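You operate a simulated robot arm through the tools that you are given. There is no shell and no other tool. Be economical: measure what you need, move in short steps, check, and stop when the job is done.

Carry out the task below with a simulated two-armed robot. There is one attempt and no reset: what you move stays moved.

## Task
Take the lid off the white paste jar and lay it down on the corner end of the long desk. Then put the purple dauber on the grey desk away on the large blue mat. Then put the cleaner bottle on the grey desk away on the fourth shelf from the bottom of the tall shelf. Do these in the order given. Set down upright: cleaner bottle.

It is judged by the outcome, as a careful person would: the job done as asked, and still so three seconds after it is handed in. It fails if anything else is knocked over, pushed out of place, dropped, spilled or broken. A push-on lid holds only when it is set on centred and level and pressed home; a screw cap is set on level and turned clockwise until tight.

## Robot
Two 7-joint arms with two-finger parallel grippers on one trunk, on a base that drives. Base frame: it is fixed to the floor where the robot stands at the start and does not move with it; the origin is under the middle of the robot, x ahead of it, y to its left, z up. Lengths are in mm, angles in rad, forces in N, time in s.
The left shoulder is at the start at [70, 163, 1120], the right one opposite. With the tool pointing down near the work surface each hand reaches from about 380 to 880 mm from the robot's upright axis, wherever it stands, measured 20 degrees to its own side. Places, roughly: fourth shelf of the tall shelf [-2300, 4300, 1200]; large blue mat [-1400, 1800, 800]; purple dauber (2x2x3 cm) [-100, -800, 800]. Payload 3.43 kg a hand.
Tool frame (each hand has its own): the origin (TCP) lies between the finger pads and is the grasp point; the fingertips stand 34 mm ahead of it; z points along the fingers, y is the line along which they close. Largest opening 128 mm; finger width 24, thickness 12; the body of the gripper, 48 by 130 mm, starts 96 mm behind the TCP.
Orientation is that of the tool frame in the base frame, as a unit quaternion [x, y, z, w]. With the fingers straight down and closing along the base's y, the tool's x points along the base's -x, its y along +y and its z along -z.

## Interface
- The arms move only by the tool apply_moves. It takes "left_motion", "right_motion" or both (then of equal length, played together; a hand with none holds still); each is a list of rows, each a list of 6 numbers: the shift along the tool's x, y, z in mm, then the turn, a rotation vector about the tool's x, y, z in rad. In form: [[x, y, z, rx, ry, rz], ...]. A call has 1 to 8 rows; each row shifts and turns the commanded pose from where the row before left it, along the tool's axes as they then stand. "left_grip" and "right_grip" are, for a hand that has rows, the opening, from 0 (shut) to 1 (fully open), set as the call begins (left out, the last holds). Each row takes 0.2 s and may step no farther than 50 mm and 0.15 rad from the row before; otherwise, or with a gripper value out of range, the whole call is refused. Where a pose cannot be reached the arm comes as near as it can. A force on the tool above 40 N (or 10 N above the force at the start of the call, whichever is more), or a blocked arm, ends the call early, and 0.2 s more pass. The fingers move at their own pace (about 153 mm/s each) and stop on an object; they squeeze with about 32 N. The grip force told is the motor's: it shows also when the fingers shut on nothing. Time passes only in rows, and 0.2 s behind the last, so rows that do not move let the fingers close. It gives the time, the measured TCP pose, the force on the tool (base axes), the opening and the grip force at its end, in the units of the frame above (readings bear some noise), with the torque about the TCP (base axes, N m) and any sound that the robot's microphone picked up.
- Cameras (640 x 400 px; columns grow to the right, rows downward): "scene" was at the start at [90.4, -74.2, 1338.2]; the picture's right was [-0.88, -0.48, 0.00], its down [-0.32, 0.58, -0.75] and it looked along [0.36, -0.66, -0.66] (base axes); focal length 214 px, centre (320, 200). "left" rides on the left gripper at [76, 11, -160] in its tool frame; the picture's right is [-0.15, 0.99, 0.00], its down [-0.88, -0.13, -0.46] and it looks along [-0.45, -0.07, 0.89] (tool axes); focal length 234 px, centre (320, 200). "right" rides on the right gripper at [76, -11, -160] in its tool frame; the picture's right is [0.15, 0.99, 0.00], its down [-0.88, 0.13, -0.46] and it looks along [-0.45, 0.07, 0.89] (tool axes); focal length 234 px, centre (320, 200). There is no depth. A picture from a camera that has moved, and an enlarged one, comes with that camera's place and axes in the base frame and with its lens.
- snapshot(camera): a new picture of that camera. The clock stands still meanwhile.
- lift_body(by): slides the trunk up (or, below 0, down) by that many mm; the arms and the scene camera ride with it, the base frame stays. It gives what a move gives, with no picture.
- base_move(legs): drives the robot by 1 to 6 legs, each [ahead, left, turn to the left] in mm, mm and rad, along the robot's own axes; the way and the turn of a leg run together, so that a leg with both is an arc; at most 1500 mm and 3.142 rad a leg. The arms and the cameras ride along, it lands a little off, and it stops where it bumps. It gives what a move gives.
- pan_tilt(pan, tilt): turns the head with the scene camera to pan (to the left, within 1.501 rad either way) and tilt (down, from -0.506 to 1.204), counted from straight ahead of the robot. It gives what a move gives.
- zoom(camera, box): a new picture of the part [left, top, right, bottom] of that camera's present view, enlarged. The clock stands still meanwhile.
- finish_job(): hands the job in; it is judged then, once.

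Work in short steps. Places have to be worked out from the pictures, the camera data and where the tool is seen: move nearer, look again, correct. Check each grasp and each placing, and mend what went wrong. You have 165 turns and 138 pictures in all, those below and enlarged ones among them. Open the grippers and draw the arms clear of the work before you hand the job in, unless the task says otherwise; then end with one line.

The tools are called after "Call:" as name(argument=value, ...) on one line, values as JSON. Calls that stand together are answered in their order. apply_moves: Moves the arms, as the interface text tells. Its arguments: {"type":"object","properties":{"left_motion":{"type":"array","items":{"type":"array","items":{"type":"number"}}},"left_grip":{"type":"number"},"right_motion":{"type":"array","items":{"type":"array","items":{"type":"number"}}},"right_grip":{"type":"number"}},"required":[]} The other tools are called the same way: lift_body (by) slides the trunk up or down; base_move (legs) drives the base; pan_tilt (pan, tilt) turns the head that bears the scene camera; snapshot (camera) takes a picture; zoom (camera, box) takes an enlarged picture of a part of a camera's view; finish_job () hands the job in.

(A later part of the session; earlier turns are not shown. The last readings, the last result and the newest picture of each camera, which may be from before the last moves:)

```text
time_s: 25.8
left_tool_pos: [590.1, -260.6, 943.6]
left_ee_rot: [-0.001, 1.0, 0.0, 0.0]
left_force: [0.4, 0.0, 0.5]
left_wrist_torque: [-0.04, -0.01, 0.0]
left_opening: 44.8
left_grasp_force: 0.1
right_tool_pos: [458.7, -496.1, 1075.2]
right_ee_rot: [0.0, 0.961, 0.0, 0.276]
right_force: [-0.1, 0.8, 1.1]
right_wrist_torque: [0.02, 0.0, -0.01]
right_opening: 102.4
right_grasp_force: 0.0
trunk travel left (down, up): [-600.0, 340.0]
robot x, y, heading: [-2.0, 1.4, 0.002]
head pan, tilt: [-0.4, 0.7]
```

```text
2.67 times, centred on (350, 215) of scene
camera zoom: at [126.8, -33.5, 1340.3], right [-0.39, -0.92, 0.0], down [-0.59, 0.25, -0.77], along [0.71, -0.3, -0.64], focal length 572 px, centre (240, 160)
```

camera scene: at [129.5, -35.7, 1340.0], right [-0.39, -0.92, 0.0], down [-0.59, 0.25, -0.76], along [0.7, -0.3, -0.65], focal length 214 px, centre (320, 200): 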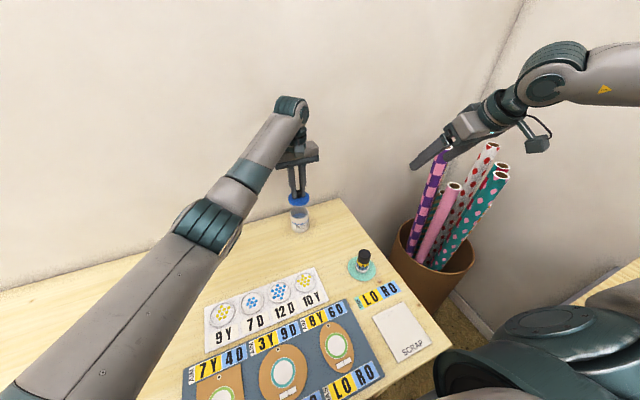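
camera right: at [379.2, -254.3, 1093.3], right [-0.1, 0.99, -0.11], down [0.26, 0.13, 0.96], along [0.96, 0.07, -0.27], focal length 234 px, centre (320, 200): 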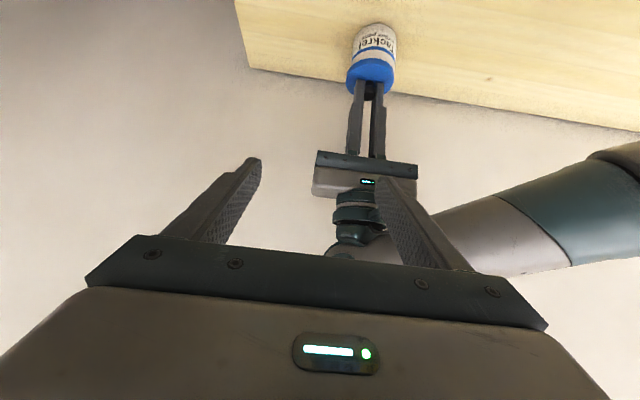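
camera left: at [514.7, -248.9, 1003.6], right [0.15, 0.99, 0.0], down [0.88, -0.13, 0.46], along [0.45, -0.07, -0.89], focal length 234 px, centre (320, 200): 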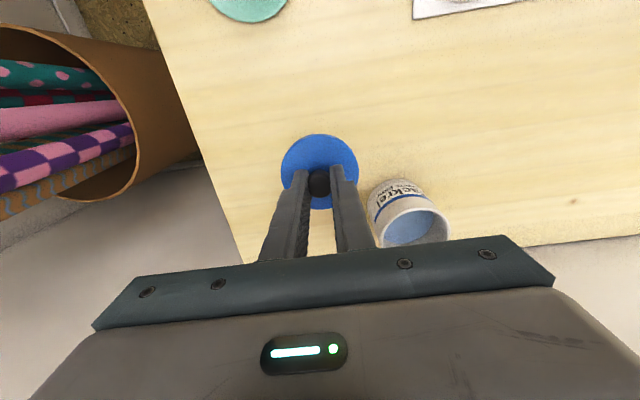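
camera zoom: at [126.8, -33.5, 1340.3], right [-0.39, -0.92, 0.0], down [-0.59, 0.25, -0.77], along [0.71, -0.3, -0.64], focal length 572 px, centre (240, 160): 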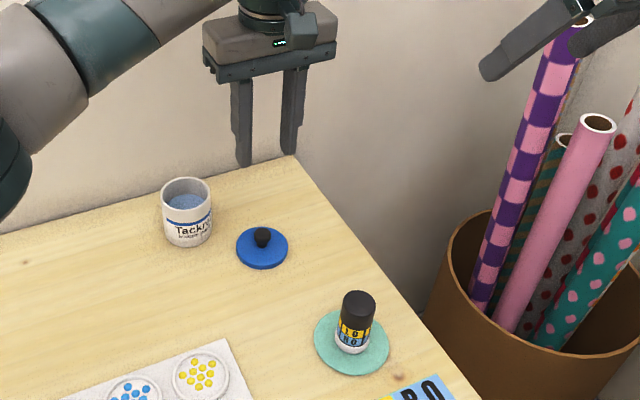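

Lid is laid down. Before driving I check the right hand relative to the rolls.

Call:
snapshot(camera="right")

Call:
pan_tilt(pan=-1.0, tilt=0.5)

Call:
snapshot(camera="scene")

```text
105 pictures are left
camera right: at [309.5, -507.1, 1170.1], right [-0.12, 0.99, -0.08], down [0.5, 0.13, 0.85], along [0.85, 0.07, -0.51], focal length 234 px, centre (320, 200)
```

right: 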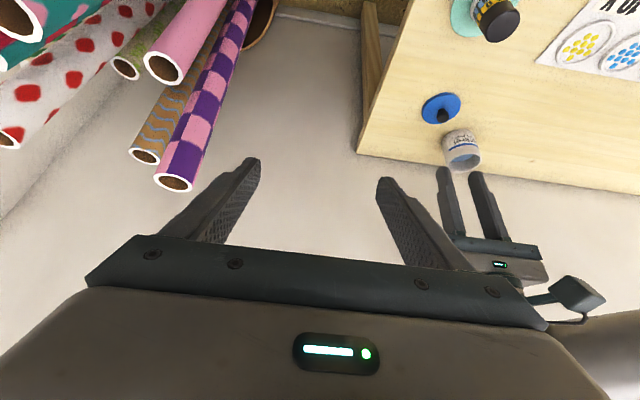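

```text
time_s: 26.8
left_tool_pos: [591.7, -262.0, 943.2]
left_ee_rot: [0.0, 1.0, 0.0, 0.0]
left_force: [-0.7, -0.7, 0.1]
left_wrist_torque: [-0.01, 0.01, -0.01]
left_opening: 44.8
left_grasp_force: 0.1
right_tool_pos: [459.4, -496.4, 1075.0]
right_ee_rot: [0.001, 0.961, 0.0, 0.276]
right_force: [0.3, 0.5, -0.6]
right_wrist_torque: [0.01, -0.01, -0.02]
right_opening: 102.2
right_grasp_force: 0.1
trunk travel left (down, up): [-600.0, 340.0]
robot x, y, heading: [-3.1, -0.1, 0.001]
head pan, tilt: [-1.0, 0.499]
```

```text
104 pictures are left
camera scene: at [98.9, -77.2, 1358.0], right [-0.84, -0.54, 0.0], down [-0.26, 0.4, -0.88], along [0.47, -0.74, -0.48], focal length 214 px, centre (320, 200)
```

scene: 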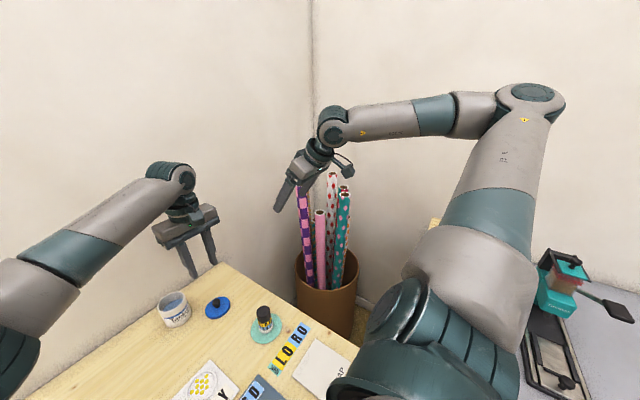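

Rolls stand at about [550,-660], tops z≈1030; hands are clear. I bring both hands in, upright, to travelling poses.

Call:
apply_moves(left_motion=[[18, 43, -13, 0, 0, 0], [18, 43, -13, 0, 0, 0], [18, 43, -13, 0, 0, 0], [18, 43, -13, 0, 0, 0], [18, 43, -13, 0, 0, 0], [18, 43, -13, 0, 0, 0], [18, 43, -13, 0, 0, 0], [18, 43, -13, 0, 0, 0]], right_motion=[[0, 20, 0, 0, 0.14, 0], [0, 20, 0, 0, 0.14, 0], [0, 20, 0, 0, 0.14, 0], [0, 20, 0, 0, 0.14, 0], [0, 0, 0, 0, 0, 0], [0, 0, 0, 0, 0, 0], [0, 0, 0, 0, 0, 0], [0, 0, 0, 0, 0, 0]])

Call:
base_move(legs=[[0, 0, -0.8]])

Call:
pan_tilt(pan=-0.7, tilt=0.7)

Call:
snapshot(camera="scene")

```text
time_s: 28.6
left_tool_pos: [443.6, 84.7, 1046.6]
left_ee_rot: [-0.001, 1.0, -0.001, 0.0]
left_force: [-0.4, 0.1, -0.4]
left_wrist_torque: [0.01, 0.03, -0.02]
left_opening: 44.6
left_grasp_force: 0.0
right_tool_pos: [458.5, -415.4, 1076.1]
right_ee_rot: [0.001, 1.0, -0.002, 0.0]
right_force: [0.2, 0.2, 1.0]
right_wrist_torque: [-0.03, -0.01, -0.05]
right_opening: 102.6
right_grasp_force: 0.0
trunk travel left (down, up): [-600.0, 340.0]
robot x, y, heading: [0.5, 2.4, 0.002]
head pan, tilt: [-1.0, 0.499]
```

```text
time_s: 31.1
left_tool_pos: [369.0, -263.2, 1045.6]
left_ee_rot: [0.39, 0.921, -0.001, 0.0]
left_force: [0.6, 0.0, 0.1]
left_wrist_torque: [0.0, -0.02, 0.02]
left_opening: 44.9
left_grasp_force: 0.0
right_tool_pos: [19.7, -619.0, 1075.7]
right_ee_rot: [0.39, 0.921, 0.0, 0.001]
right_force: [-0.8, -0.1, -0.1]
right_wrist_torque: [0.01, 0.0, 0.01]
right_opening: 102.4
right_grasp_force: 0.1
trunk travel left (down, up): [-600.0, 340.0]
robot x, y, heading: [1.8, -0.2, -0.803]
head pan, tilt: [-1.0, 0.499]
```

```text
time_s: 31.9
left_tool_pos: [369.5, -262.8, 1045.8]
left_ee_rot: [0.39, 0.921, 0.001, -0.001]
left_force: [0.0, -0.1, -0.4]
left_wrist_torque: [0.03, -0.01, 0.04]
left_opening: 45.0
left_grasp_force: 0.1
right_tool_pos: [20.1, -619.5, 1074.5]
right_ee_rot: [0.391, 0.92, 0.0, 0.0]
right_force: [0.1, -0.3, 0.0]
right_wrist_torque: [-0.02, 0.0, -0.01]
right_opening: 102.4
right_grasp_force: 0.0
trunk travel left (down, up): [-600.0, 340.0]
robot x, y, heading: [1.0, -0.7, -0.801]
head pan, tilt: [-0.7, 0.7]
```

```text
103 pictures are left
camera scene: at [40.3, -121.4, 1340.3], right [-1.0, -0.07, 0.0], down [-0.04, 0.64, -0.77], along [0.05, -0.76, -0.64], focal length 214 px, centre (320, 200)
```

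scene: 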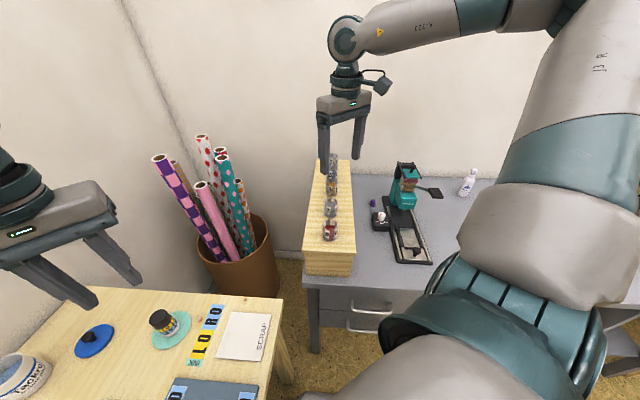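

I zoom to the grey desk area near the stand to find the dauber.

Call:
zoom(camera="scene", box=[300, 150, 500, 275])

Call:
base_move(legs=[[0, 0, -0.77]])

Call:
pan_tilt(pan=0.0, tilt=0.7)

Call:
snapshot(camera="scene")

Call:
snapshot(camera="right")

```text
3.20 times, centred on (400, 212) of scene
camera zoom: at [40.3, -121.4, 1340.3], right [-1.0, -0.07, 0.0], down [-0.04, 0.64, -0.77], along [0.05, -0.76, -0.64], focal length 686 px, centre (64, 160)
```

zoom: 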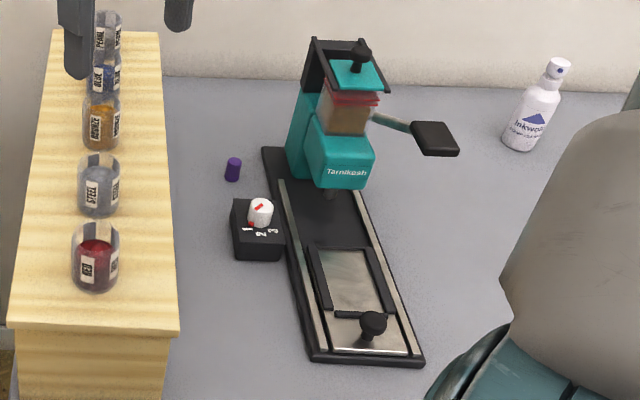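

```text
time_s: 34.4
left_tool_pos: [81.5, -446.7, 1047.2]
left_ee_rot: [0.707, 0.707, 0.0, 0.0]
left_force: [0.4, 0.3, 0.2]
left_wrist_torque: [0.03, -0.01, 0.0]
left_opening: 44.9
left_grasp_force: 0.0
right_tool_pos: [-417.5, -458.0, 1075.0]
right_ee_rot: [0.707, 0.707, 0.0, 0.0]
right_force: [-0.3, -1.0, 0.1]
right_wrist_torque: [0.0, 0.0, -0.02]
right_opening: 102.7
right_grasp_force: 0.0
trunk travel left (down, up): [-600.0, 340.0]
robot x, y, heading: [3.9, 3.2, -1.571]
head pan, tilt: [-0.7, 0.7]
```

```text
time_s: 35.4
left_tool_pos: [81.8, -445.2, 1045.7]
left_ee_rot: [0.707, 0.708, 0.0, 0.0]
left_force: [-0.4, 0.4, 0.6]
left_wrist_torque: [0.0, -0.01, -0.01]
left_opening: 44.8
left_grasp_force: 0.0
right_tool_pos: [-416.5, -458.9, 1075.2]
right_ee_rot: [0.707, 0.707, 0.0, 0.0]
right_force: [0.4, -0.2, 0.4]
right_wrist_torque: [0.01, -0.02, 0.0]
right_opening: 102.5
right_grasp_force: 0.1
trunk travel left (down, up): [-600.0, 340.0]
robot x, y, heading: [-1.3, 0.5, -1.565]
head pan, tilt: [0.0, 0.7]
```

```text
101 pictures are left
camera scene: at [-0.7, -135.7, 1340.3], right [-1.0, 0.0, 0.0], down [0.0, 0.64, -0.76], along [0.0, -0.76, -0.64], focal length 214 px, centre (320, 200)
```

scene: 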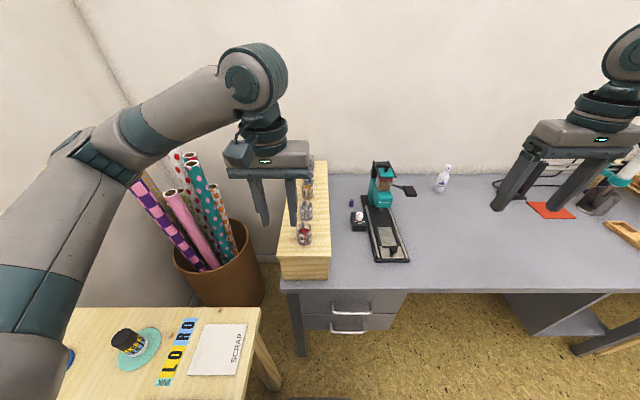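

```text
100 pictures are left
camera right: at [-427.9, -382.7, 1234.5], right [0.99, 0.15, 0.0], down [0.13, -0.88, 0.46], along [0.07, -0.45, -0.89], focal length 234 px, centre (320, 200)
```

right: 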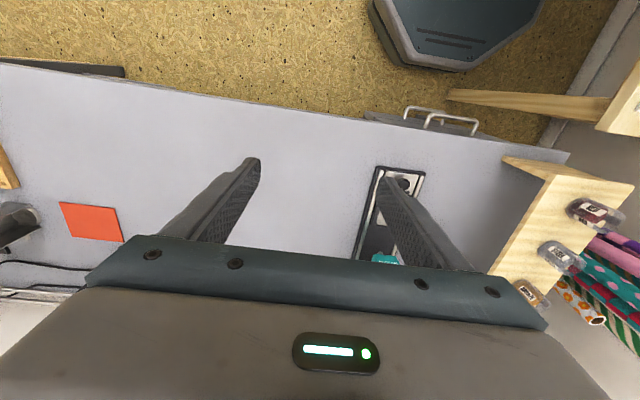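

Dauber (~[-134,-805], z 750–780) sits between the wooden rack (x>-30) and the press (x<-200). I'll use the right hand, closing along y. Drive 100 mm ahead, then turn the right tool 90° and go above it.

Call:
base_move(legs=[[100, 0, 0]])

Call:
apply_moves(right_motion=[[0, 35, 0, 0, 0, 0.14], [0, 35, 0, 0, 0, 0.14], [0, 35, 0, 0, 0, 0.14], [0, 0, 0, 0, 0, 0.14], [0, 0, 0, 0, 0, 0.14], [0, 0, 0, 0, 0, 0.14], [0, 0, 0, 0, 0, 0.14]])

Call:
apply_moves(right_motion=[[0, 0, 0, 0, 0, 0.14], [0, 0, 0, 0, 0, 0.14], [0, 0, 0, 0, 0, 0.14], [0, 0, 0, 0, 0, 0.14], [0, 0, 0, 0, 0, 0.03]])

Call:
snapshot(camera="scene")

```text
time_s: 36.7
left_tool_pos: [84.3, -540.1, 1045.3]
left_ee_rot: [0.704, 0.71, 0.002, -0.001]
left_force: [0.4, -1.7, -0.2]
left_wrist_torque: [0.02, 0.01, -0.03]
left_opening: 44.8
left_grasp_force: 0.1
right_tool_pos: [-415.9, -555.6, 1074.1]
right_ee_rot: [0.705, 0.71, 0.0, -0.001]
right_force: [-0.1, -0.5, -0.4]
right_wrist_torque: [0.03, 0.01, -0.03]
right_opening: 102.6
right_grasp_force: 0.0
trunk travel left (down, up): [-600.0, 340.0]
robot x, y, heading: [-1.6, -90.6, -1.566]
head pan, tilt: [0.0, 0.7]
stopped in leg 1: the robot was blocked; the commanded pose is now the measured one
```

```text
time_s: 38.3
left_tool_pos: [83.9, -537.5, 1046.4]
left_ee_rot: [0.704, 0.71, 0.001, -0.001]
left_force: [-0.4, -0.8, -0.1]
left_wrist_torque: [0.05, -0.01, 0.03]
left_opening: 44.9
left_grasp_force: 0.0
right_tool_pos: [-312.4, -567.4, 1074.2]
right_ee_rot: [0.956, 0.294, 0.0, 0.0]
right_force: [0.5, 0.3, 0.2]
right_wrist_torque: [0.02, 0.05, -0.01]
right_opening: 102.3
right_grasp_force: 0.1
trunk travel left (down, up): [-600.0, 340.0]
robot x, y, heading: [-1.7, -95.3, -1.563]
head pan, tilt: [0.0, 0.7]
```

```text
time_s: 39.5
left_tool_pos: [84.2, -536.6, 1045.8]
left_ee_rot: [0.704, 0.71, 0.0, -0.001]
left_force: [0.1, 0.3, 0.5]
left_wrist_torque: [0.03, 0.01, 0.03]
left_opening: 44.7
left_grasp_force: 0.1
right_tool_pos: [-311.5, -568.0, 1073.9]
right_ee_rot: [1.0, 0.004, 0.0, -0.002]
right_force: [0.4, 0.0, 0.8]
right_wrist_torque: [0.01, 0.02, -0.04]
right_opening: 102.6
right_grasp_force: 0.0
trunk travel left (down, up): [-600.0, 340.0]
robot x, y, heading: [-2.2, -93.7, -1.563]
head pan, tilt: [0.0, 0.7]
```

```text
99 pictures are left
camera scene: at [-1.6, -228.0, 1340.3], right [-1.0, -0.01, 0.0], down [0.0, 0.64, -0.76], along [0.01, -0.76, -0.64], focal length 214 px, centre (320, 200)
```

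scene: 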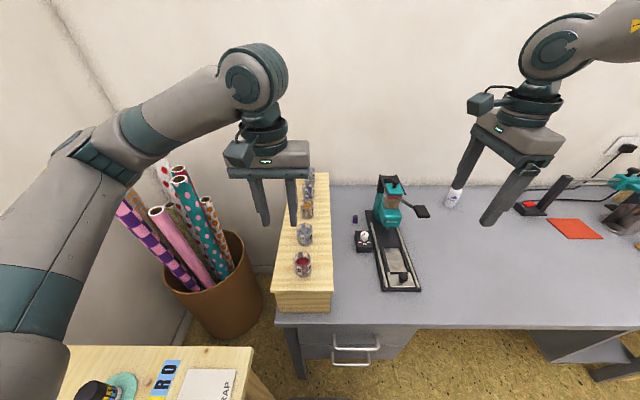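

Base stopped on a light touch at 92 mm; nothing seems displaced. Now move the right hand above the dauber at ≈[-131,-808].

Call:
apply_moves(right_motion=[[30, 40, 0, 0, 0, 0], [30, 40, 0, 0, 0, 0], [30, 40, 0, 0, 0, 0], [30, 40, 0, 0, 0, 0], [30, 40, 0, 0, 0, 0], [30, 40, 0, 0, 0, 0], [0, 0, 50, 0, 0, 0], [0, 0, 50, 0, 0, 0]], right_grip=0.45)

Call:
snapshot(camera="right")

Call:
zoom(camera="scene", box=[240, 120, 460, 290])

```text
time_s: 41.3
left_tool_pos: [85.0, -533.7, 1048.3]
left_ee_rot: [0.704, 0.711, -0.002, 0.0]
left_force: [0.3, 0.3, 0.5]
left_wrist_torque: [-0.07, 0.04, -0.01]
left_opening: 44.7
left_grasp_force: 0.0
right_tool_pos: [-203.1, -739.1, 969.8]
right_ee_rot: [1.0, 0.003, 0.001, 0.008]
right_force: [-4.2, -6.5, 28.5]
right_wrist_torque: [-1.24, 0.39, 0.2]
right_opening: 61.5
right_grasp_force: 3.9
right hand out of reach, approached as far as the arm can: row 5, 6, 8
trunk travel left (down, up): [-600.0, 340.0]
robot x, y, heading: [-3.4, -92.8, -1.568]
head pan, tilt: [0.0, 0.7]
```

```text
98 pictures are left
camera right: at [-127.5, -724.0, 1129.9], right [0.15, -0.99, 0.02], down [-0.88, -0.13, 0.46], along [-0.45, -0.08, -0.89], focal length 234 px, centre (320, 200)
```

right: 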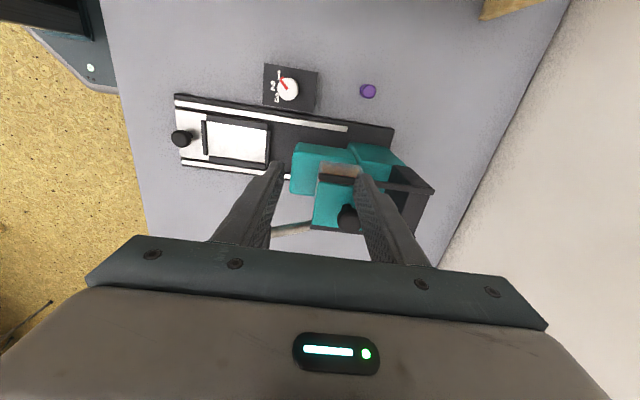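

```text
2.35 times, centred on (350, 205) of scene
camera zoom: at [-0.6, -222.7, 1341.8], right [-1.0, -0.01, 0.0], down [-0.01, 0.64, -0.77], along [0.0, -0.77, -0.64], focal length 505 px, centre (249, 188)
```

zoom: 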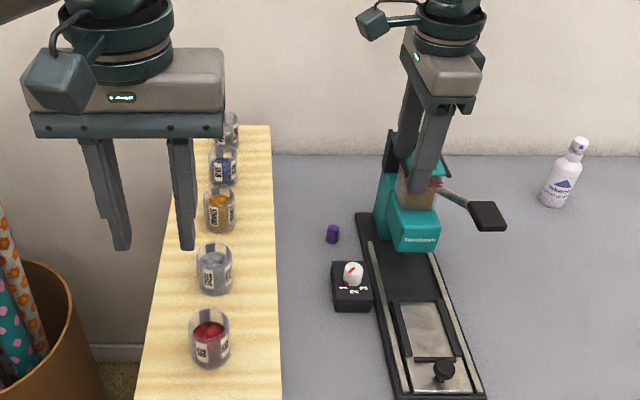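

The arm couldn't reach across and a finger pressed on the press top. Lift straight up immediately.

Call:
apply_moves(right_motion=[[0, 0, -50, 0, 0, 0], [0, 0, -30, 0, 0, 0]])

Call:
zoom(camera="scene", box=[240, 120, 460, 290])

```text
time_s: 41.9
left_tool_pos: [84.5, -535.2, 1046.4]
left_ee_rot: [0.704, 0.71, 0.0, 0.0]
left_force: [0.6, -0.2, -0.2]
left_wrist_torque: [0.02, -0.01, 0.02]
left_opening: 45.0
left_grasp_force: 0.0
right_tool_pos: [-202.6, -736.5, 1042.5]
right_ee_rot: [1.0, 0.004, -0.001, -0.001]
right_force: [0.1, -0.4, 0.1]
right_wrist_torque: [-0.05, -0.04, -0.01]
right_opening: 57.6
right_grasp_force: 0.1
trunk travel left (down, up): [-600.0, 340.0]
robot x, y, heading: [-2.4, -91.4, -1.561]
head pan, tilt: [0.0, 0.7]
```

```text
2.35 times, centred on (350, 205) of scene
camera zoom: at [-1.2, -226.5, 1340.3], right [-1.0, -0.01, 0.0], down [0.0, 0.64, -0.77], along [0.01, -0.77, -0.64], focal length 505 px, centre (249, 188)
```

zoom: 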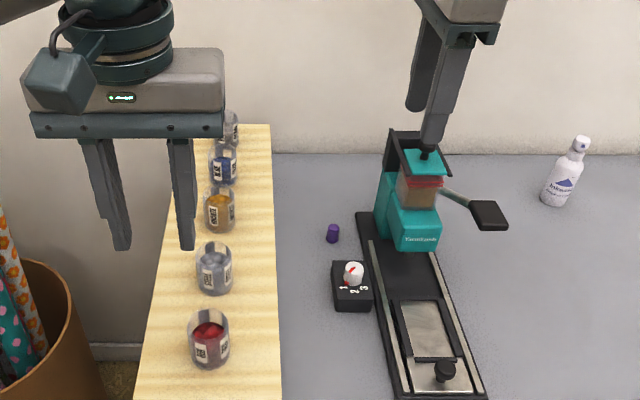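

Press unchanged. Now step further toward the dauber at this height to find the reach.

Call:
apply_moves(right_motion=[[40, 0, 0, 0, 0, 0], [30, 20, 0, 0, 0, 0], [0, 45, 0, 0, 0, 0]])

```text
time_s: 42.7
left_tool_pos: [82.7, -538.7, 1044.9]
left_ee_rot: [0.704, 0.711, 0.001, -0.001]
left_force: [-0.1, -0.5, 0.0]
left_wrist_torque: [-0.03, -0.03, 0.01]
left_opening: 44.9
left_grasp_force: 0.0
right_tool_pos: [-207.0, -748.6, 1039.7]
right_ee_rot: [1.0, 0.005, 0.001, 0.0]
right_force: [0.3, -0.1, 1.1]
right_wrist_torque: [0.03, -0.03, 0.0]
right_opening: 57.6
right_grasp_force: 0.1
right hand out of reach, approached as far as the arm can: row 1, 2, 3
trunk travel left (down, up): [-600.0, 340.0]
robot x, y, heading: [-2.7, -93.7, -1.566]
head pan, tilt: [0.0, 0.7]
```

Out of reach at this height; raising the trunk gives the arm better reach. Lift 200 mm, then try again at a lower relative height.

Call:
lift_body(by=200)

Call:
apply_moves(right_motion=[[0, 0, 40, 0, 0, 0], [0, 0, 40, 0, 0, 0], [0, 0, 40, 0, 0, 0], [0, 0, 40, 0, 0, 0], [40, 0, 0, 0, 0, 0], [30, 20, 0, 0, 0, 0], [0, 45, 0, 0, 0, 0]])

Call:
snapshot(camera="scene")

```text
time_s: 44.9
left_tool_pos: [83.7, -538.2, 1246.3]
left_ee_rot: [0.704, 0.71, 0.001, 0.0]
left_force: [-0.2, 0.5, 0.2]
left_wrist_torque: [0.01, -0.01, 0.01]
left_opening: 44.8
left_grasp_force: 0.0
right_tool_pos: [-203.8, -747.5, 1239.5]
right_ee_rot: [1.0, 0.004, 0.001, 0.001]
right_force: [0.2, 0.5, -1.0]
right_wrist_torque: [0.04, -0.05, -0.01]
right_opening: 57.5
right_grasp_force: 0.0
trunk travel left (down, up): [-800.0, 140.0]
robot x, y, heading: [-3.3, -90.9, -1.566]
head pan, tilt: [0.0, 0.7]
```

```text
time_s: 46.5
left_tool_pos: [82.7, -539.0, 1244.9]
left_ee_rot: [0.704, 0.711, 0.0, -0.001]
left_force: [0.0, 0.6, -0.3]
left_wrist_torque: [0.05, 0.01, 0.01]
left_opening: 44.6
left_grasp_force: 0.0
right_tool_pos: [-220.3, -740.8, 1112.1]
right_ee_rot: [1.0, 0.005, 0.002, 0.001]
right_force: [0.1, -0.9, 0.2]
right_wrist_torque: [0.04, -0.02, 0.03]
right_opening: 57.4
right_grasp_force: 0.0
right hand out of reach, approached as far as the arm can: row 2, 3, 4, 5, 6, 7
trunk travel left (down, up): [-800.0, 140.0]
robot x, y, heading: [-3.0, -94.2, -1.565]
head pan, tilt: [0.0, 0.7]
```

```text
95 pictures are left
camera scene: at [-2.8, -229.4, 1540.1], right [-1.0, -0.01, 0.0], down [0.0, 0.65, -0.76], along [0.01, -0.76, -0.65], focal length 214 px, centre (320, 200)
```

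scene: 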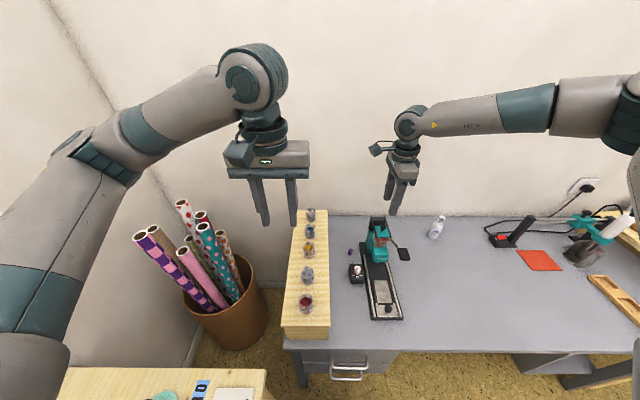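

The right wrist is limited in this yaw. I withdraw the right hand and use the left with the same finger orientation (camera toward +x).

Call:
apply_moves(right_motion=[[-40, -25, 0, 0, 0, 0], [-40, -25, 0, 0, 0, 0], [-40, -25, 0, 0, 0, 0], [-40, -25, 0, 0, 0, -0.14], [-40, -25, 0, 0, 0, -0.14], [0, -25, 0, 0, 0, -0.14], [0, 0, 0, 0, 0, -0.14], [0, 0, 0, 0, 0, -0.14]], left_motion=[[0, 0, 0, 0, 0, 0.14], [0, 0, 0, 0, 0, 0.14], [0, 0, 0, 0, 0, 0.14], [0, 0, 0, 0, 0, 0.14], [0, 0, 0, 0, 0, 0.14], [0, 0, 0, 0, 0, 0.14], [0, 0, 0, 0, 0, 0.14], [0, 0, 0, 0, 0, 0.14]])

Call:
apply_moves(left_motion=[[0, 0, 0, 0, 0, 0.14], [0, 0, 0, 0, 0, 0.14], [0, 0, 0, 0, 0, 0.14], [0, 0, 0, 0, 0, 0.03]], right_motion=[[0, 0, 0, 0, 0, -0.14], [0, 0, 0, 0, 0, -0.14], [0, 0, 0, 0, 0, -0.14], [0, 0, 0, 0, 0, -0.14]])

```text
time_s: 48.3
left_tool_pos: [82.1, -536.9, 1245.1]
left_ee_rot: [0.974, 0.227, -0.001, -0.001]
left_force: [-0.5, -0.1, -0.1]
left_wrist_torque: [0.02, -0.02, -0.04]
left_opening: 44.6
left_grasp_force: 0.1
right_tool_pos: [-430.8, -598.2, 1113.3]
right_ee_rot: [0.938, 0.347, 0.0, 0.001]
right_force: [0.1, -0.3, -0.1]
right_wrist_torque: [0.03, -0.02, -0.02]
right_opening: 57.5
right_grasp_force: 0.0
trunk travel left (down, up): [-800.0, 140.0]
robot x, y, heading: [-2.1, -97.4, -1.563]
head pan, tilt: [0.0, 0.7]
```

```text
time_s: 49.3
left_tool_pos: [84.1, -537.1, 1245.1]
left_ee_rot: [1.0, 0.004, 0.0, 0.0]
left_force: [0.3, 0.2, -0.4]
left_wrist_torque: [0.02, 0.01, 0.02]
left_opening: 44.6
left_grasp_force: 0.1
right_tool_pos: [-430.7, -598.9, 1115.0]
right_ee_rot: [0.805, 0.593, 0.0, 0.001]
right_force: [-0.3, 1.0, 0.2]
right_wrist_torque: [0.03, 0.0, 0.01]
right_opening: 57.6
right_grasp_force: 0.0
trunk travel left (down, up): [-800.0, 140.0]
robot x, y, heading: [-2.2, -89.5, -1.565]
head pan, tilt: [0.0, 0.7]
```

Left yaw reached fully. Move the left hand over the dauber.

Call:
apply_moves(left_motion=[[-31, 38, 0, 0, 0, 0], [-31, 38, 0, 0, 0, 0], [-31, 38, 0, 0, 0, 0], [-31, 38, 0, 0, 0, 0], [-31, 38, 0, 0, 0, 0], [-31, 38, 0, 0, 0, 0], [-31, 38, 0, 0, 0, 0], [0, 4, 50, 0, 0, 0]])

Call:
snapshot(camera="left")

```text
refused: row 8 steps farther than a row can; nothing moved
```

```text
94 pictures are left
camera left: at [158.9, -547.5, 1405.5], right [-0.14, -0.99, 0.0], down [-0.88, 0.12, 0.46], along [-0.45, 0.06, -0.89], focal length 234 px, centre (320, 200)
```

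left: 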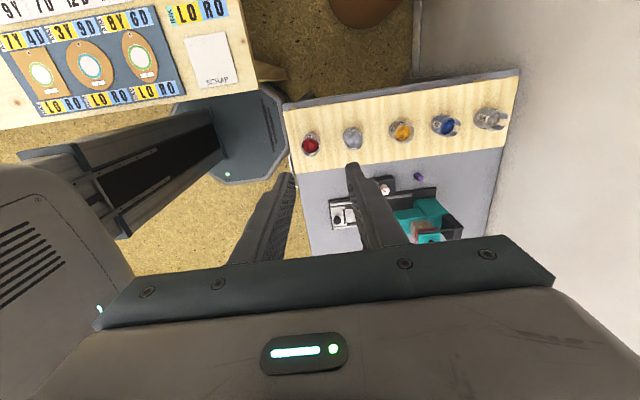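

Call:
apply_moves(left_motion=[[-31, 38, 0, 0, 0, 0], [-31, 38, 0, 0, 0, 0], [-31, 38, 0, 0, 0, 0], [-31, 38, 0, 0, 0, 0], [-31, 38, 0, 0, 0, 0], [-31, 38, 0, 0, 0, 0], [-30, 38, 0, 0, 0, 0], [0, 4, 40, 0, 0, 0]])

Call:
snapshot(camera="left")

```text
time_s: 51.1
left_tool_pos: [-128.9, -812.7, 1203.3]
left_ee_rot: [1.0, 0.004, 0.001, -0.001]
left_force: [0.5, -0.3, 0.0]
left_wrist_torque: [0.09, 0.04, 0.01]
left_opening: 44.9
left_grasp_force: 0.1
right_tool_pos: [-428.6, -601.2, 1114.9]
right_ee_rot: [0.805, 0.593, 0.001, 0.001]
right_force: [0.5, -0.4, 0.2]
right_wrist_torque: [0.04, 0.01, -0.05]
right_opening: 58.0
right_grasp_force: 0.0
trunk travel left (down, up): [-800.0, 140.0]
robot x, y, heading: [-3.4, -95.8, -1.565]
head pan, tilt: [0.0, 0.7]
```

```text
93 pictures are left
camera left: at [-53.1, -822.5, 1363.2], right [-0.14, -0.99, 0.0], down [-0.88, 0.12, 0.46], along [-0.45, 0.06, -0.89], focal length 234 px, centre (320, 200)
```

left: 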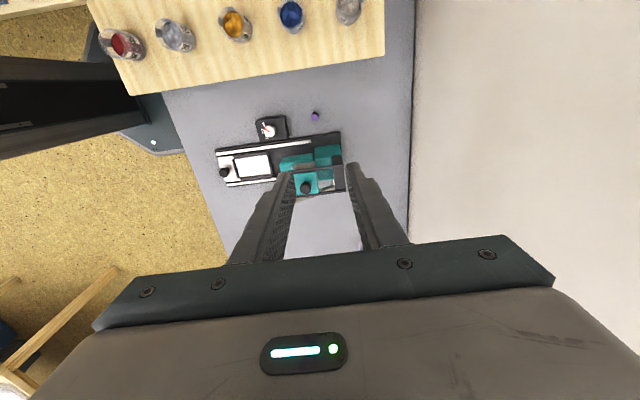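

Reached. Dauber fits at ≈[-129,-802]. Descend to z≈950 and recheck.

Call:
apply_moves(left_motion=[[-2, -8, 49, 0, 0, 0], [0, 0, 50, 0, 0, 0], [0, 0, 50, 0, 0, 0], [0, 0, 50, 0, 0, 0], [0, 0, 50, 0, 0, 0]])

Call:
snapshot(camera="left")

Call:
zoom(camera="scene", box=[250, 120, 450, 320])

```text
time_s: 52.3
left_tool_pos: [-130.6, -802.3, 956.0]
left_ee_rot: [1.0, 0.004, 0.0, -0.001]
left_force: [0.5, -0.1, -0.4]
left_wrist_torque: [0.0, -0.04, 0.0]
left_opening: 44.7
left_grasp_force: 0.1
right_tool_pos: [-431.4, -600.4, 1113.7]
right_ee_rot: [0.806, 0.592, 0.0, 0.0]
right_force: [-0.8, 0.2, -0.4]
right_wrist_torque: [0.01, 0.0, -0.01]
right_opening: 57.6
right_grasp_force: 0.2
trunk travel left (down, up): [-800.0, 140.0]
robot x, y, heading: [0.6, -91.4, -1.567]
head pan, tilt: [0.0, 0.7]
```

```text
92 pictures are left
camera left: at [-55.7, -812.2, 1115.2], right [-0.14, -0.99, 0.0], down [-0.88, 0.12, 0.46], along [-0.45, 0.06, -0.89], focal length 234 px, centre (320, 200)
```

left: 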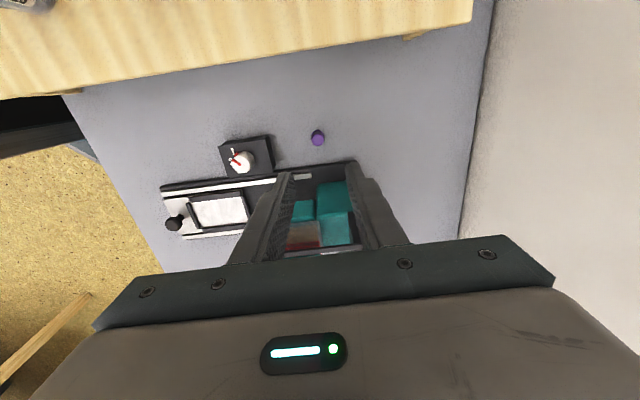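

```text
2.00 times, centred on (350, 220) of scene
camera zoom: at [-1.8, -228.9, 1540.3], right [-1.0, -0.01, 0.0], down [0.0, 0.64, -0.76], along [0.01, -0.76, -0.64], focal length 429 px, centre (260, 160)
```

zoom: 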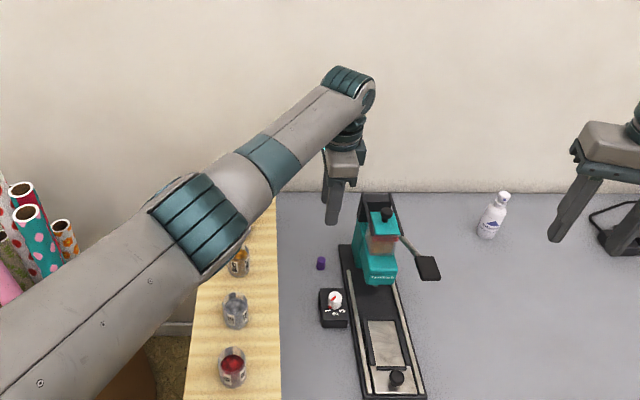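

Alignment good (dauber ≈[-129,-800]). Descend to z≈830, adjusting 2 mm.

Call:
apply_moves(left_motion=[[1, -2, 45, 0, 0, 0], [0, 0, 45, 0, 0, 0], [0, 0, 36, 0, 0, 0]])

Call:
snapshot(camera="left")

Call:
zoom(camera="scene", box=[250, 150, 450, 320])

```text
time_s: 53.1
left_tool_pos: [-122.0, -795.3, 850.1]
left_ee_rot: [1.0, 0.005, -0.001, -0.001]
left_force: [0.5, -0.3, 0.2]
left_wrist_torque: [-0.01, 0.0, -0.01]
left_opening: 44.8
left_grasp_force: 0.1
left hand out of reach, approached as far as the arm can: row 2, 3
right_tool_pos: [-429.0, -598.2, 1113.6]
right_ee_rot: [0.805, 0.593, -0.001, 0.001]
right_force: [0.0, -0.7, 0.0]
right_wrist_torque: [0.03, 0.02, 0.0]
right_opening: 57.9
right_grasp_force: 0.1
trunk travel left (down, up): [-800.0, 140.0]
robot x, y, heading: [2.3, -93.6, -1.563]
head pan, tilt: [0.0, 0.7]
```

```text
90 pictures are left
camera left: at [-46.9, -804.8, 1009.8], right [-0.14, -0.99, 0.0], down [-0.88, 0.12, 0.46], along [-0.45, 0.06, -0.89], focal length 234 px, centre (320, 200)
```

left: 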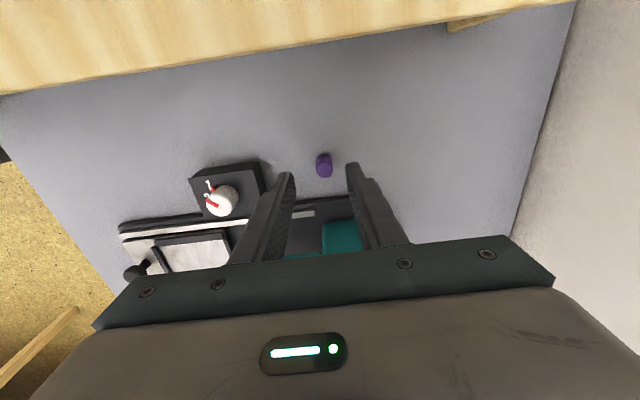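

```text
2.35 times, centred on (350, 235) of scene
camera zoom: at [-0.2, -228.1, 1540.3], right [-1.0, -0.01, 0.0], down [-0.01, 0.64, -0.76], along [0.01, -0.76, -0.64], focal length 505 px, centre (249, 118)
```

zoom: 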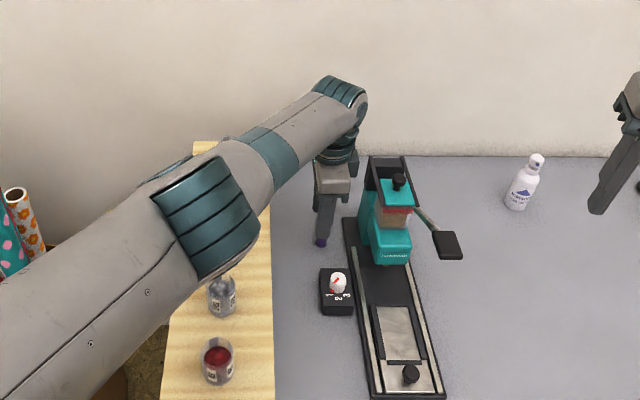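

Reach limited by the raised trunk. Recentre slightly higher, then lower the trunk 50 mm (tips still above the dauber).

Call:
apply_moves(left_motion=[[0, 0, -30, 0, 0, 0], [-7, 5, 0, 0, 0, 0]])

Call:
lift_body(by=-50)

Call:
snapshot(camera="left")

```text
time_s: 53.7
left_tool_pos: [-130.9, -799.3, 879.7]
left_ee_rot: [1.0, 0.005, 0.001, -0.001]
left_force: [-0.7, 0.3, -0.1]
left_wrist_torque: [-0.03, 0.0, 0.03]
left_opening: 44.7
left_grasp_force: 0.1
right_tool_pos: [-431.1, -599.2, 1114.5]
right_ee_rot: [0.806, 0.592, 0.001, 0.002]
right_force: [0.1, 0.9, -0.8]
right_wrist_torque: [-0.01, 0.04, 0.0]
right_opening: 57.8
right_grasp_force: 0.1
trunk travel left (down, up): [-800.0, 140.0]
robot x, y, heading: [1.6, -97.0, -1.569]
head pan, tilt: [0.0, 0.7]
```

```text
time_s: 54.6
left_tool_pos: [-130.0, -800.5, 831.0]
left_ee_rot: [1.0, 0.004, 0.0, -0.001]
left_force: [0.5, 0.1, 0.5]
left_wrist_torque: [-0.03, 0.04, -0.02]
left_opening: 44.9
left_grasp_force: 0.0
right_tool_pos: [-429.8, -597.2, 1065.2]
right_ee_rot: [0.805, 0.593, 0.0, 0.001]
right_force: [0.1, 0.0, -0.2]
right_wrist_torque: [-0.03, 0.02, -0.02]
right_opening: 57.4
right_grasp_force: 0.1
trunk travel left (down, up): [-750.0, 190.0]
robot x, y, heading: [0.2, -94.1, -1.565]
head pan, tilt: [0.0, 0.7]
```

```text
88 pictures are left
camera left: at [-54.7, -809.3, 990.1], right [-0.14, -0.99, 0.0], down [-0.88, 0.12, 0.46], along [-0.45, 0.06, -0.89], focal length 234 px, centre (320, 200)
```

left: 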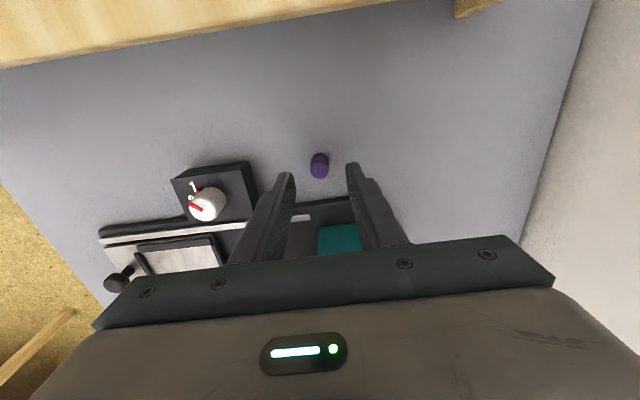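

Centred. Lower the trunk 38 mm so tips come to ≈759, straddling the dauber.

Call:
lift_body(by=-38)

Call:
snapshot(camera="left")

```text
time_s: 55.4
left_tool_pos: [-130.8, -799.6, 791.1]
left_ee_rot: [1.0, 0.005, 0.0, -0.001]
left_force: [-0.1, 0.2, 0.6]
left_wrist_torque: [-0.03, 0.01, -0.03]
left_opening: 44.9
left_grasp_force: 0.0
right_tool_pos: [-429.7, -597.5, 1027.1]
right_ee_rot: [0.806, 0.592, 0.0, 0.001]
right_force: [-0.5, 0.4, -0.2]
right_wrist_torque: [0.02, -0.03, 0.0]
right_opening: 57.3
right_grasp_force: 0.1
trunk travel left (down, up): [-712.0, 228.0]
robot x, y, heading: [-2.3, -91.3, -1.563]
head pan, tilt: [0.0, 0.7]
```

```text
87 pictures are left
camera left: at [-54.9, -809.3, 952.1], right [-0.14, -0.99, 0.0], down [-0.88, 0.12, 0.46], along [-0.45, 0.06, -0.89], focal length 234 px, centre (320, 200)
```

left: 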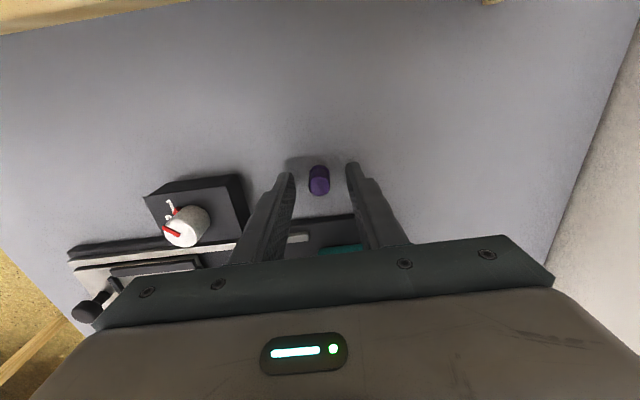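

The dauber sits right between the tips. Close.

Call:
apply_moves(left_motion=[[0, 0, 0, 0, 0, 0], [0, 0, 0, 0, 0, 0], [0, 0, 0, 0, 0, 0]], left_grip=0)

Call:
lift_body(by=60)

Call:
snapshot(camera="left")

```text
time_s: 56.2
left_tool_pos: [-130.3, -798.9, 792.3]
left_ee_rot: [1.0, 0.004, 0.0, -0.001]
left_force: [0.4, -0.4, 0.2]
left_wrist_torque: [-0.04, 0.02, -0.04]
left_opening: 13.2
left_grasp_force: 31.9
right_tool_pos: [-430.9, -598.8, 1027.3]
right_ee_rot: [0.805, 0.593, 0.001, 0.001]
right_force: [-0.9, -1.0, 0.0]
right_wrist_torque: [0.02, 0.01, 0.02]
right_opening: 57.4
right_grasp_force: 0.1
trunk travel left (down, up): [-712.0, 228.0]
robot x, y, heading: [-1.5, -92.2, -1.565]
head pan, tilt: [0.0, 0.7]
```

```text
time_s: 57.2
left_tool_pos: [-129.6, -800.4, 851.4]
left_ee_rot: [1.0, 0.005, 0.0, -0.002]
left_force: [-0.1, 0.8, 0.2]
left_wrist_torque: [0.01, -0.03, 0.0]
left_opening: 15.2
left_grasp_force: 31.8
right_tool_pos: [-429.6, -598.1, 1086.6]
right_ee_rot: [0.805, 0.593, 0.001, 0.0]
right_force: [-0.6, 0.1, -1.4]
right_wrist_torque: [0.03, -0.03, 0.02]
right_opening: 57.7
right_grasp_force: 0.1
trunk travel left (down, up): [-772.0, 168.0]
robot x, y, heading: [-2.6, -91.2, -1.56]
head pan, tilt: [0.0, 0.7]
```

```text
86 pictures are left
camera left: at [-55.1, -809.7, 1011.5], right [-0.14, -0.99, 0.0], down [-0.88, 0.12, 0.46], along [-0.45, 0.06, -0.89], focal length 234 px, centre (320, 200)
```

left: 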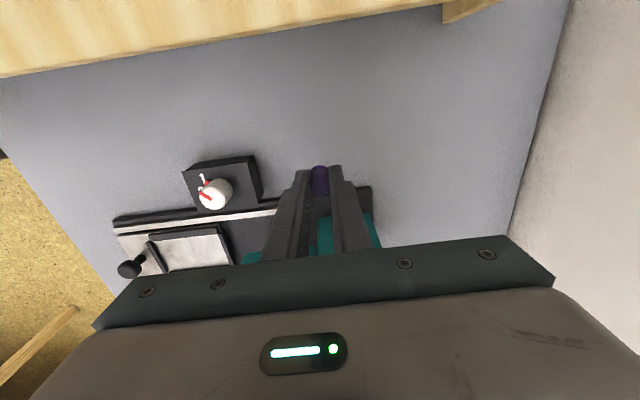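

Dauber held. Lift up and draw the left hand back over the press-free space to the travel pose.

Call:
apply_moves(left_motion=[[0, 0, -45, 0, 0, 0], [0, 0, -45, 0, 0, 0], [0, 0, -45, 0, 0, 0], [0, 0, -45, 0, 0, 0], [0, 0, -45, 0, 0, 0], [25, -40, 0, 0, 0, 0], [25, -40, 0, 0, 0, 0], [25, -40, 0, 0, 0, 0]])

Call:
apply_moves(left_motion=[[25, -40, 0, 0, 0, 0], [25, -40, 0, 0, 0, 0], [25, -40, 0, 0, 0, 0], [25, -40, 0, 0, 0, 0], [0, -10, 0, 0, 0, 0]])

Call:
base_move(legs=[[-100, 0, 0]])

Call:
snapshot(camera="scene")

```text
time_s: 59.0
left_tool_pos: [-56.4, -677.7, 1078.2]
left_ee_rot: [1.0, 0.005, 0.001, -0.001]
left_force: [0.6, 0.3, 0.6]
left_wrist_torque: [-0.03, 0.01, -0.02]
left_opening: 15.3
left_grasp_force: 31.9
right_tool_pos: [-430.2, -597.4, 1087.2]
right_ee_rot: [0.806, 0.592, 0.0, 0.002]
right_force: [0.4, -0.1, -0.2]
right_wrist_torque: [0.01, 0.0, 0.0]
right_opening: 57.6
right_grasp_force: 0.1
trunk travel left (down, up): [-772.0, 168.0]
robot x, y, heading: [-1.7, -94.9, -1.562]
head pan, tilt: [0.0, 0.7]
```

```text
time_s: 60.2
left_tool_pos: [41.5, -508.0, 1077.3]
left_ee_rot: [1.0, 0.005, 0.001, -0.002]
left_force: [-0.3, -0.4, -0.2]
left_wrist_torque: [-0.04, -0.03, 0.01]
left_opening: 15.3
left_grasp_force: 32.3
right_tool_pos: [-430.3, -599.3, 1086.6]
right_ee_rot: [0.806, 0.592, 0.001, 0.0]
right_force: [-0.4, -0.3, -0.1]
right_wrist_torque: [0.01, -0.02, -0.02]
right_opening: 57.8
right_grasp_force: 0.0
trunk travel left (down, up): [-772.0, 168.0]
robot x, y, heading: [0.3, -92.7, -1.562]
head pan, tilt: [0.0, 0.7]
```

```text
time_s: 61.4
left_tool_pos: [40.2, -410.1, 1076.2]
left_ee_rot: [1.0, 0.004, 0.0, -0.001]
left_force: [0.1, 0.4, 0.0]
left_wrist_torque: [0.01, 0.0, -0.01]
left_opening: 15.2
left_grasp_force: 31.9
right_tool_pos: [-431.8, -499.7, 1085.7]
right_ee_rot: [0.806, 0.593, 0.0, 0.001]
right_force: [0.9, 0.3, -0.3]
right_wrist_torque: [-0.03, 0.0, 0.0]
right_opening: 57.9
right_grasp_force: 0.1
trunk travel left (down, up): [-772.0, 168.0]
robot x, y, heading: [-2.0, 3.7, -1.564]
head pan, tilt: [0.0, 0.7]
```

```text
85 pictures are left
camera scene: at [-2.4, -130.1, 1512.1], right [-1.0, -0.01, 0.0], down [0.0, 0.64, -0.76], along [0.01, -0.76, -0.64], focal length 214 px, centre (320, 200)
```

scene: 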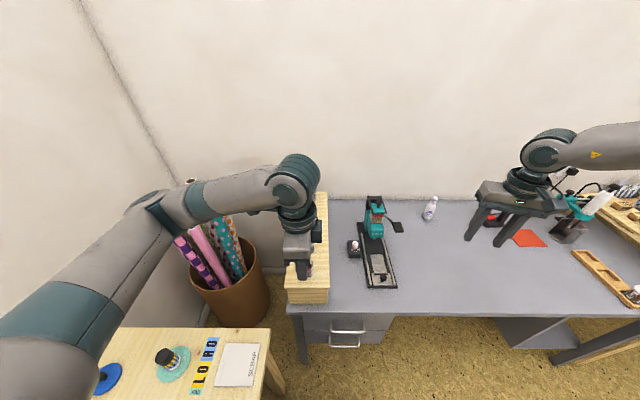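

Turn right to face -x and look toward the table with the mat.

Call:
base_move(legs=[[0, 0, -1.57]])

Call:
pan_tilt(pan=-0.6, tilt=0.45)

Call:
snapshot(camera="scene")

Call:
pan_tilt(pan=-1.4, tilt=0.45)

Call:
snapshot(camera="scene")

```text
time_s: 63.1
left_tool_pos: [-93.7, -399.2, 1077.0]
left_ee_rot: [0.988, -0.152, 0.002, 0.0]
left_force: [0.0, 0.4, 0.8]
left_wrist_torque: [0.02, 0.0, 0.0]
left_opening: 15.5
left_grasp_force: 31.9
right_tool_pos: [-570.5, -337.2, 1086.8]
right_ee_rot: [0.888, 0.46, 0.0, 0.001]
right_force: [-0.4, 0.2, -0.2]
right_wrist_torque: [0.01, -0.01, 0.0]
right_opening: 57.6
right_grasp_force: 0.1
trunk travel left (down, up): [-772.0, 168.0]
robot x, y, heading: [-3.2, 6.9, -1.882]
head pan, tilt: [0.0, 0.7]
stopped in leg 1: the robot was blocked; the commanded pose is now the measured one
```

```text
time_s: 64.1
left_tool_pos: [-94.3, -400.0, 1077.5]
left_ee_rot: [0.988, -0.152, 0.001, -0.001]
left_force: [-0.9, 0.9, -0.3]
left_wrist_torque: [0.03, 0.0, 0.01]
left_opening: 15.2
left_grasp_force: 32.0
right_tool_pos: [-569.7, -338.1, 1087.3]
right_ee_rot: [0.889, 0.458, -0.001, 0.001]
right_force: [-0.1, -0.8, -0.7]
right_wrist_torque: [-0.01, 0.02, -0.03]
right_opening: 57.5
right_grasp_force: 0.1
trunk travel left (down, up): [-772.0, 168.0]
robot x, y, heading: [-5.6, 8.7, -1.876]
head pan, tilt: [-0.6, 0.45]
```

```text
84 pictures are left
camera scene: at [-94.7, -95.0, 1534.4], right [-0.61, 0.79, 0.0], down [0.34, 0.27, -0.9], along [-0.71, -0.55, -0.44], focal length 214 px, centre (320, 200)
```

scene: 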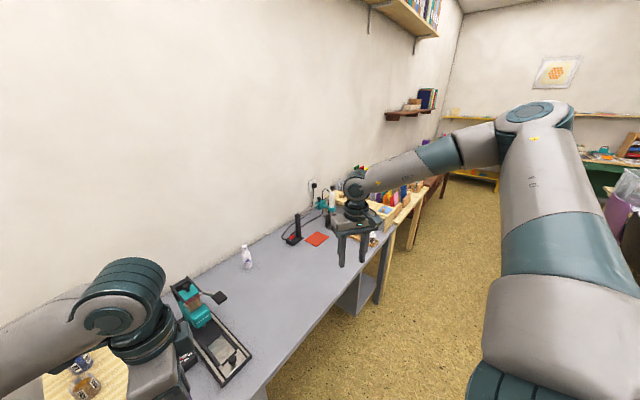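

```text
time_s: 65.2
left_tool_pos: [-94.4, -398.9, 1077.1]
left_ee_rot: [0.988, -0.152, 0.0, -0.001]
left_force: [-0.2, 1.0, 0.3]
left_wrist_torque: [0.0, 0.0, 0.0]
left_opening: 15.3
left_grasp_force: 32.5
right_tool_pos: [-571.0, -338.4, 1087.9]
right_ee_rot: [0.889, 0.459, 0.0, 0.001]
right_force: [-1.2, 0.3, 0.1]
right_wrist_torque: [-0.01, 0.01, -0.02]
right_opening: 57.7
right_grasp_force: 0.1
trunk travel left (down, up): [-772.0, 168.0]
robot x, y, heading: [-5.8, 10.9, -1.879]
head pan, tilt: [-1.4, 0.45]
```

```text
83 pictures are left
camera scene: at [-114.0, -25.4, 1534.5], right [0.14, 0.99, 0.0], down [0.43, -0.06, -0.9], along [-0.89, 0.12, -0.44], focal length 214 px, centre (320, 200)
```

scene: 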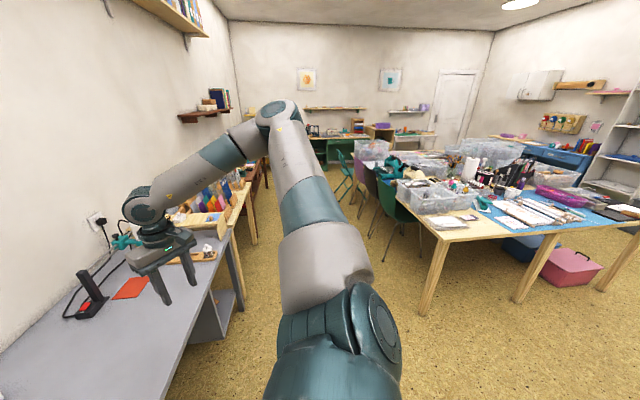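

Something blocks the turn; look around the base on the left/down.

Call:
pan_tilt(pan=1.2, tilt=1.1)

Call:
snapshot(camera="scene")

Call:
pan_tilt(pan=0.0, tilt=1.1)

Call:
snapshot(camera="scene")

```text
time_s: 67.6
left_tool_pos: [-95.0, -399.1, 1077.5]
left_ee_rot: [0.988, -0.153, 0.001, 0.0]
left_force: [0.2, 0.3, 0.6]
left_wrist_torque: [0.03, -0.02, 0.03]
left_opening: 15.1
left_grasp_force: 32.2
right_tool_pos: [-570.9, -337.0, 1086.6]
right_ee_rot: [0.889, 0.458, -0.001, 0.002]
right_force: [-0.2, 0.0, -1.3]
right_wrist_torque: [0.01, -0.01, 0.01]
right_opening: 57.7
right_grasp_force: 0.0
trunk travel left (down, up): [-772.0, 168.0]
robot x, y, heading: [-8.0, 8.6, -1.886]
head pan, tilt: [1.201, 1.1]
```

```text
82 pictures are left
camera scene: at [26.1, -77.5, 1482.3], right [-0.63, -0.78, 0.0], down [-0.69, 0.56, -0.45], along [0.35, -0.29, -0.89], focal length 214 px, centre (320, 200)
```

scene: 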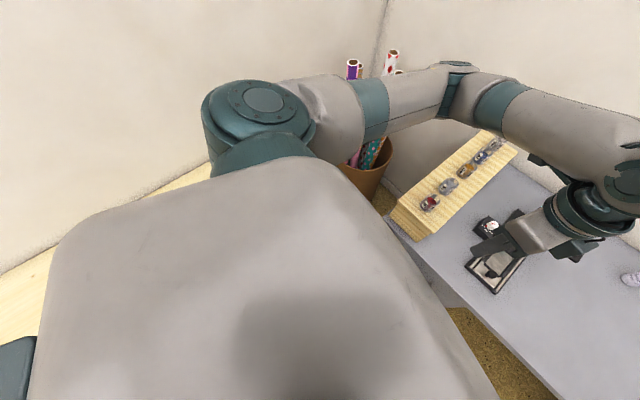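

```text
time_s: 69.0
left_tool_pos: [-94.5, -397.8, 1078.2]
left_ee_rot: [0.988, -0.152, 0.0, -0.002]
left_force: [0.4, 0.1, 0.4]
left_wrist_torque: [0.01, 0.04, 0.02]
left_opening: 15.4
left_grasp_force: 32.2
right_tool_pos: [-572.0, -338.1, 1086.7]
right_ee_rot: [0.889, 0.459, -0.001, 0.001]
right_force: [0.6, -0.5, 0.9]
right_wrist_torque: [0.0, 0.02, 0.01]
right_opening: 57.5
right_grasp_force: 0.1
trunk travel left (down, up): [-772.0, 168.0]
robot x, y, heading: [-6.8, 6.6, -1.874]
head pan, tilt: [0.0, 1.1]
```

```text
81 pictures are left
camera scene: at [-42.2, -98.0, 1482.3], right [-0.95, 0.3, 0.0], down [0.27, 0.85, -0.45], along [-0.14, -0.43, -0.89], focal length 214 px, centre (320, 200)
```

scene: 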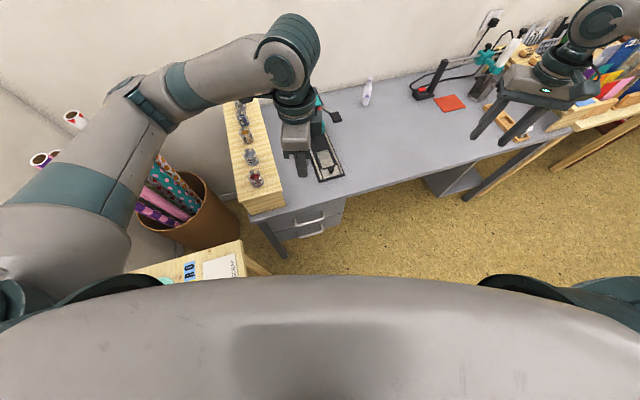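

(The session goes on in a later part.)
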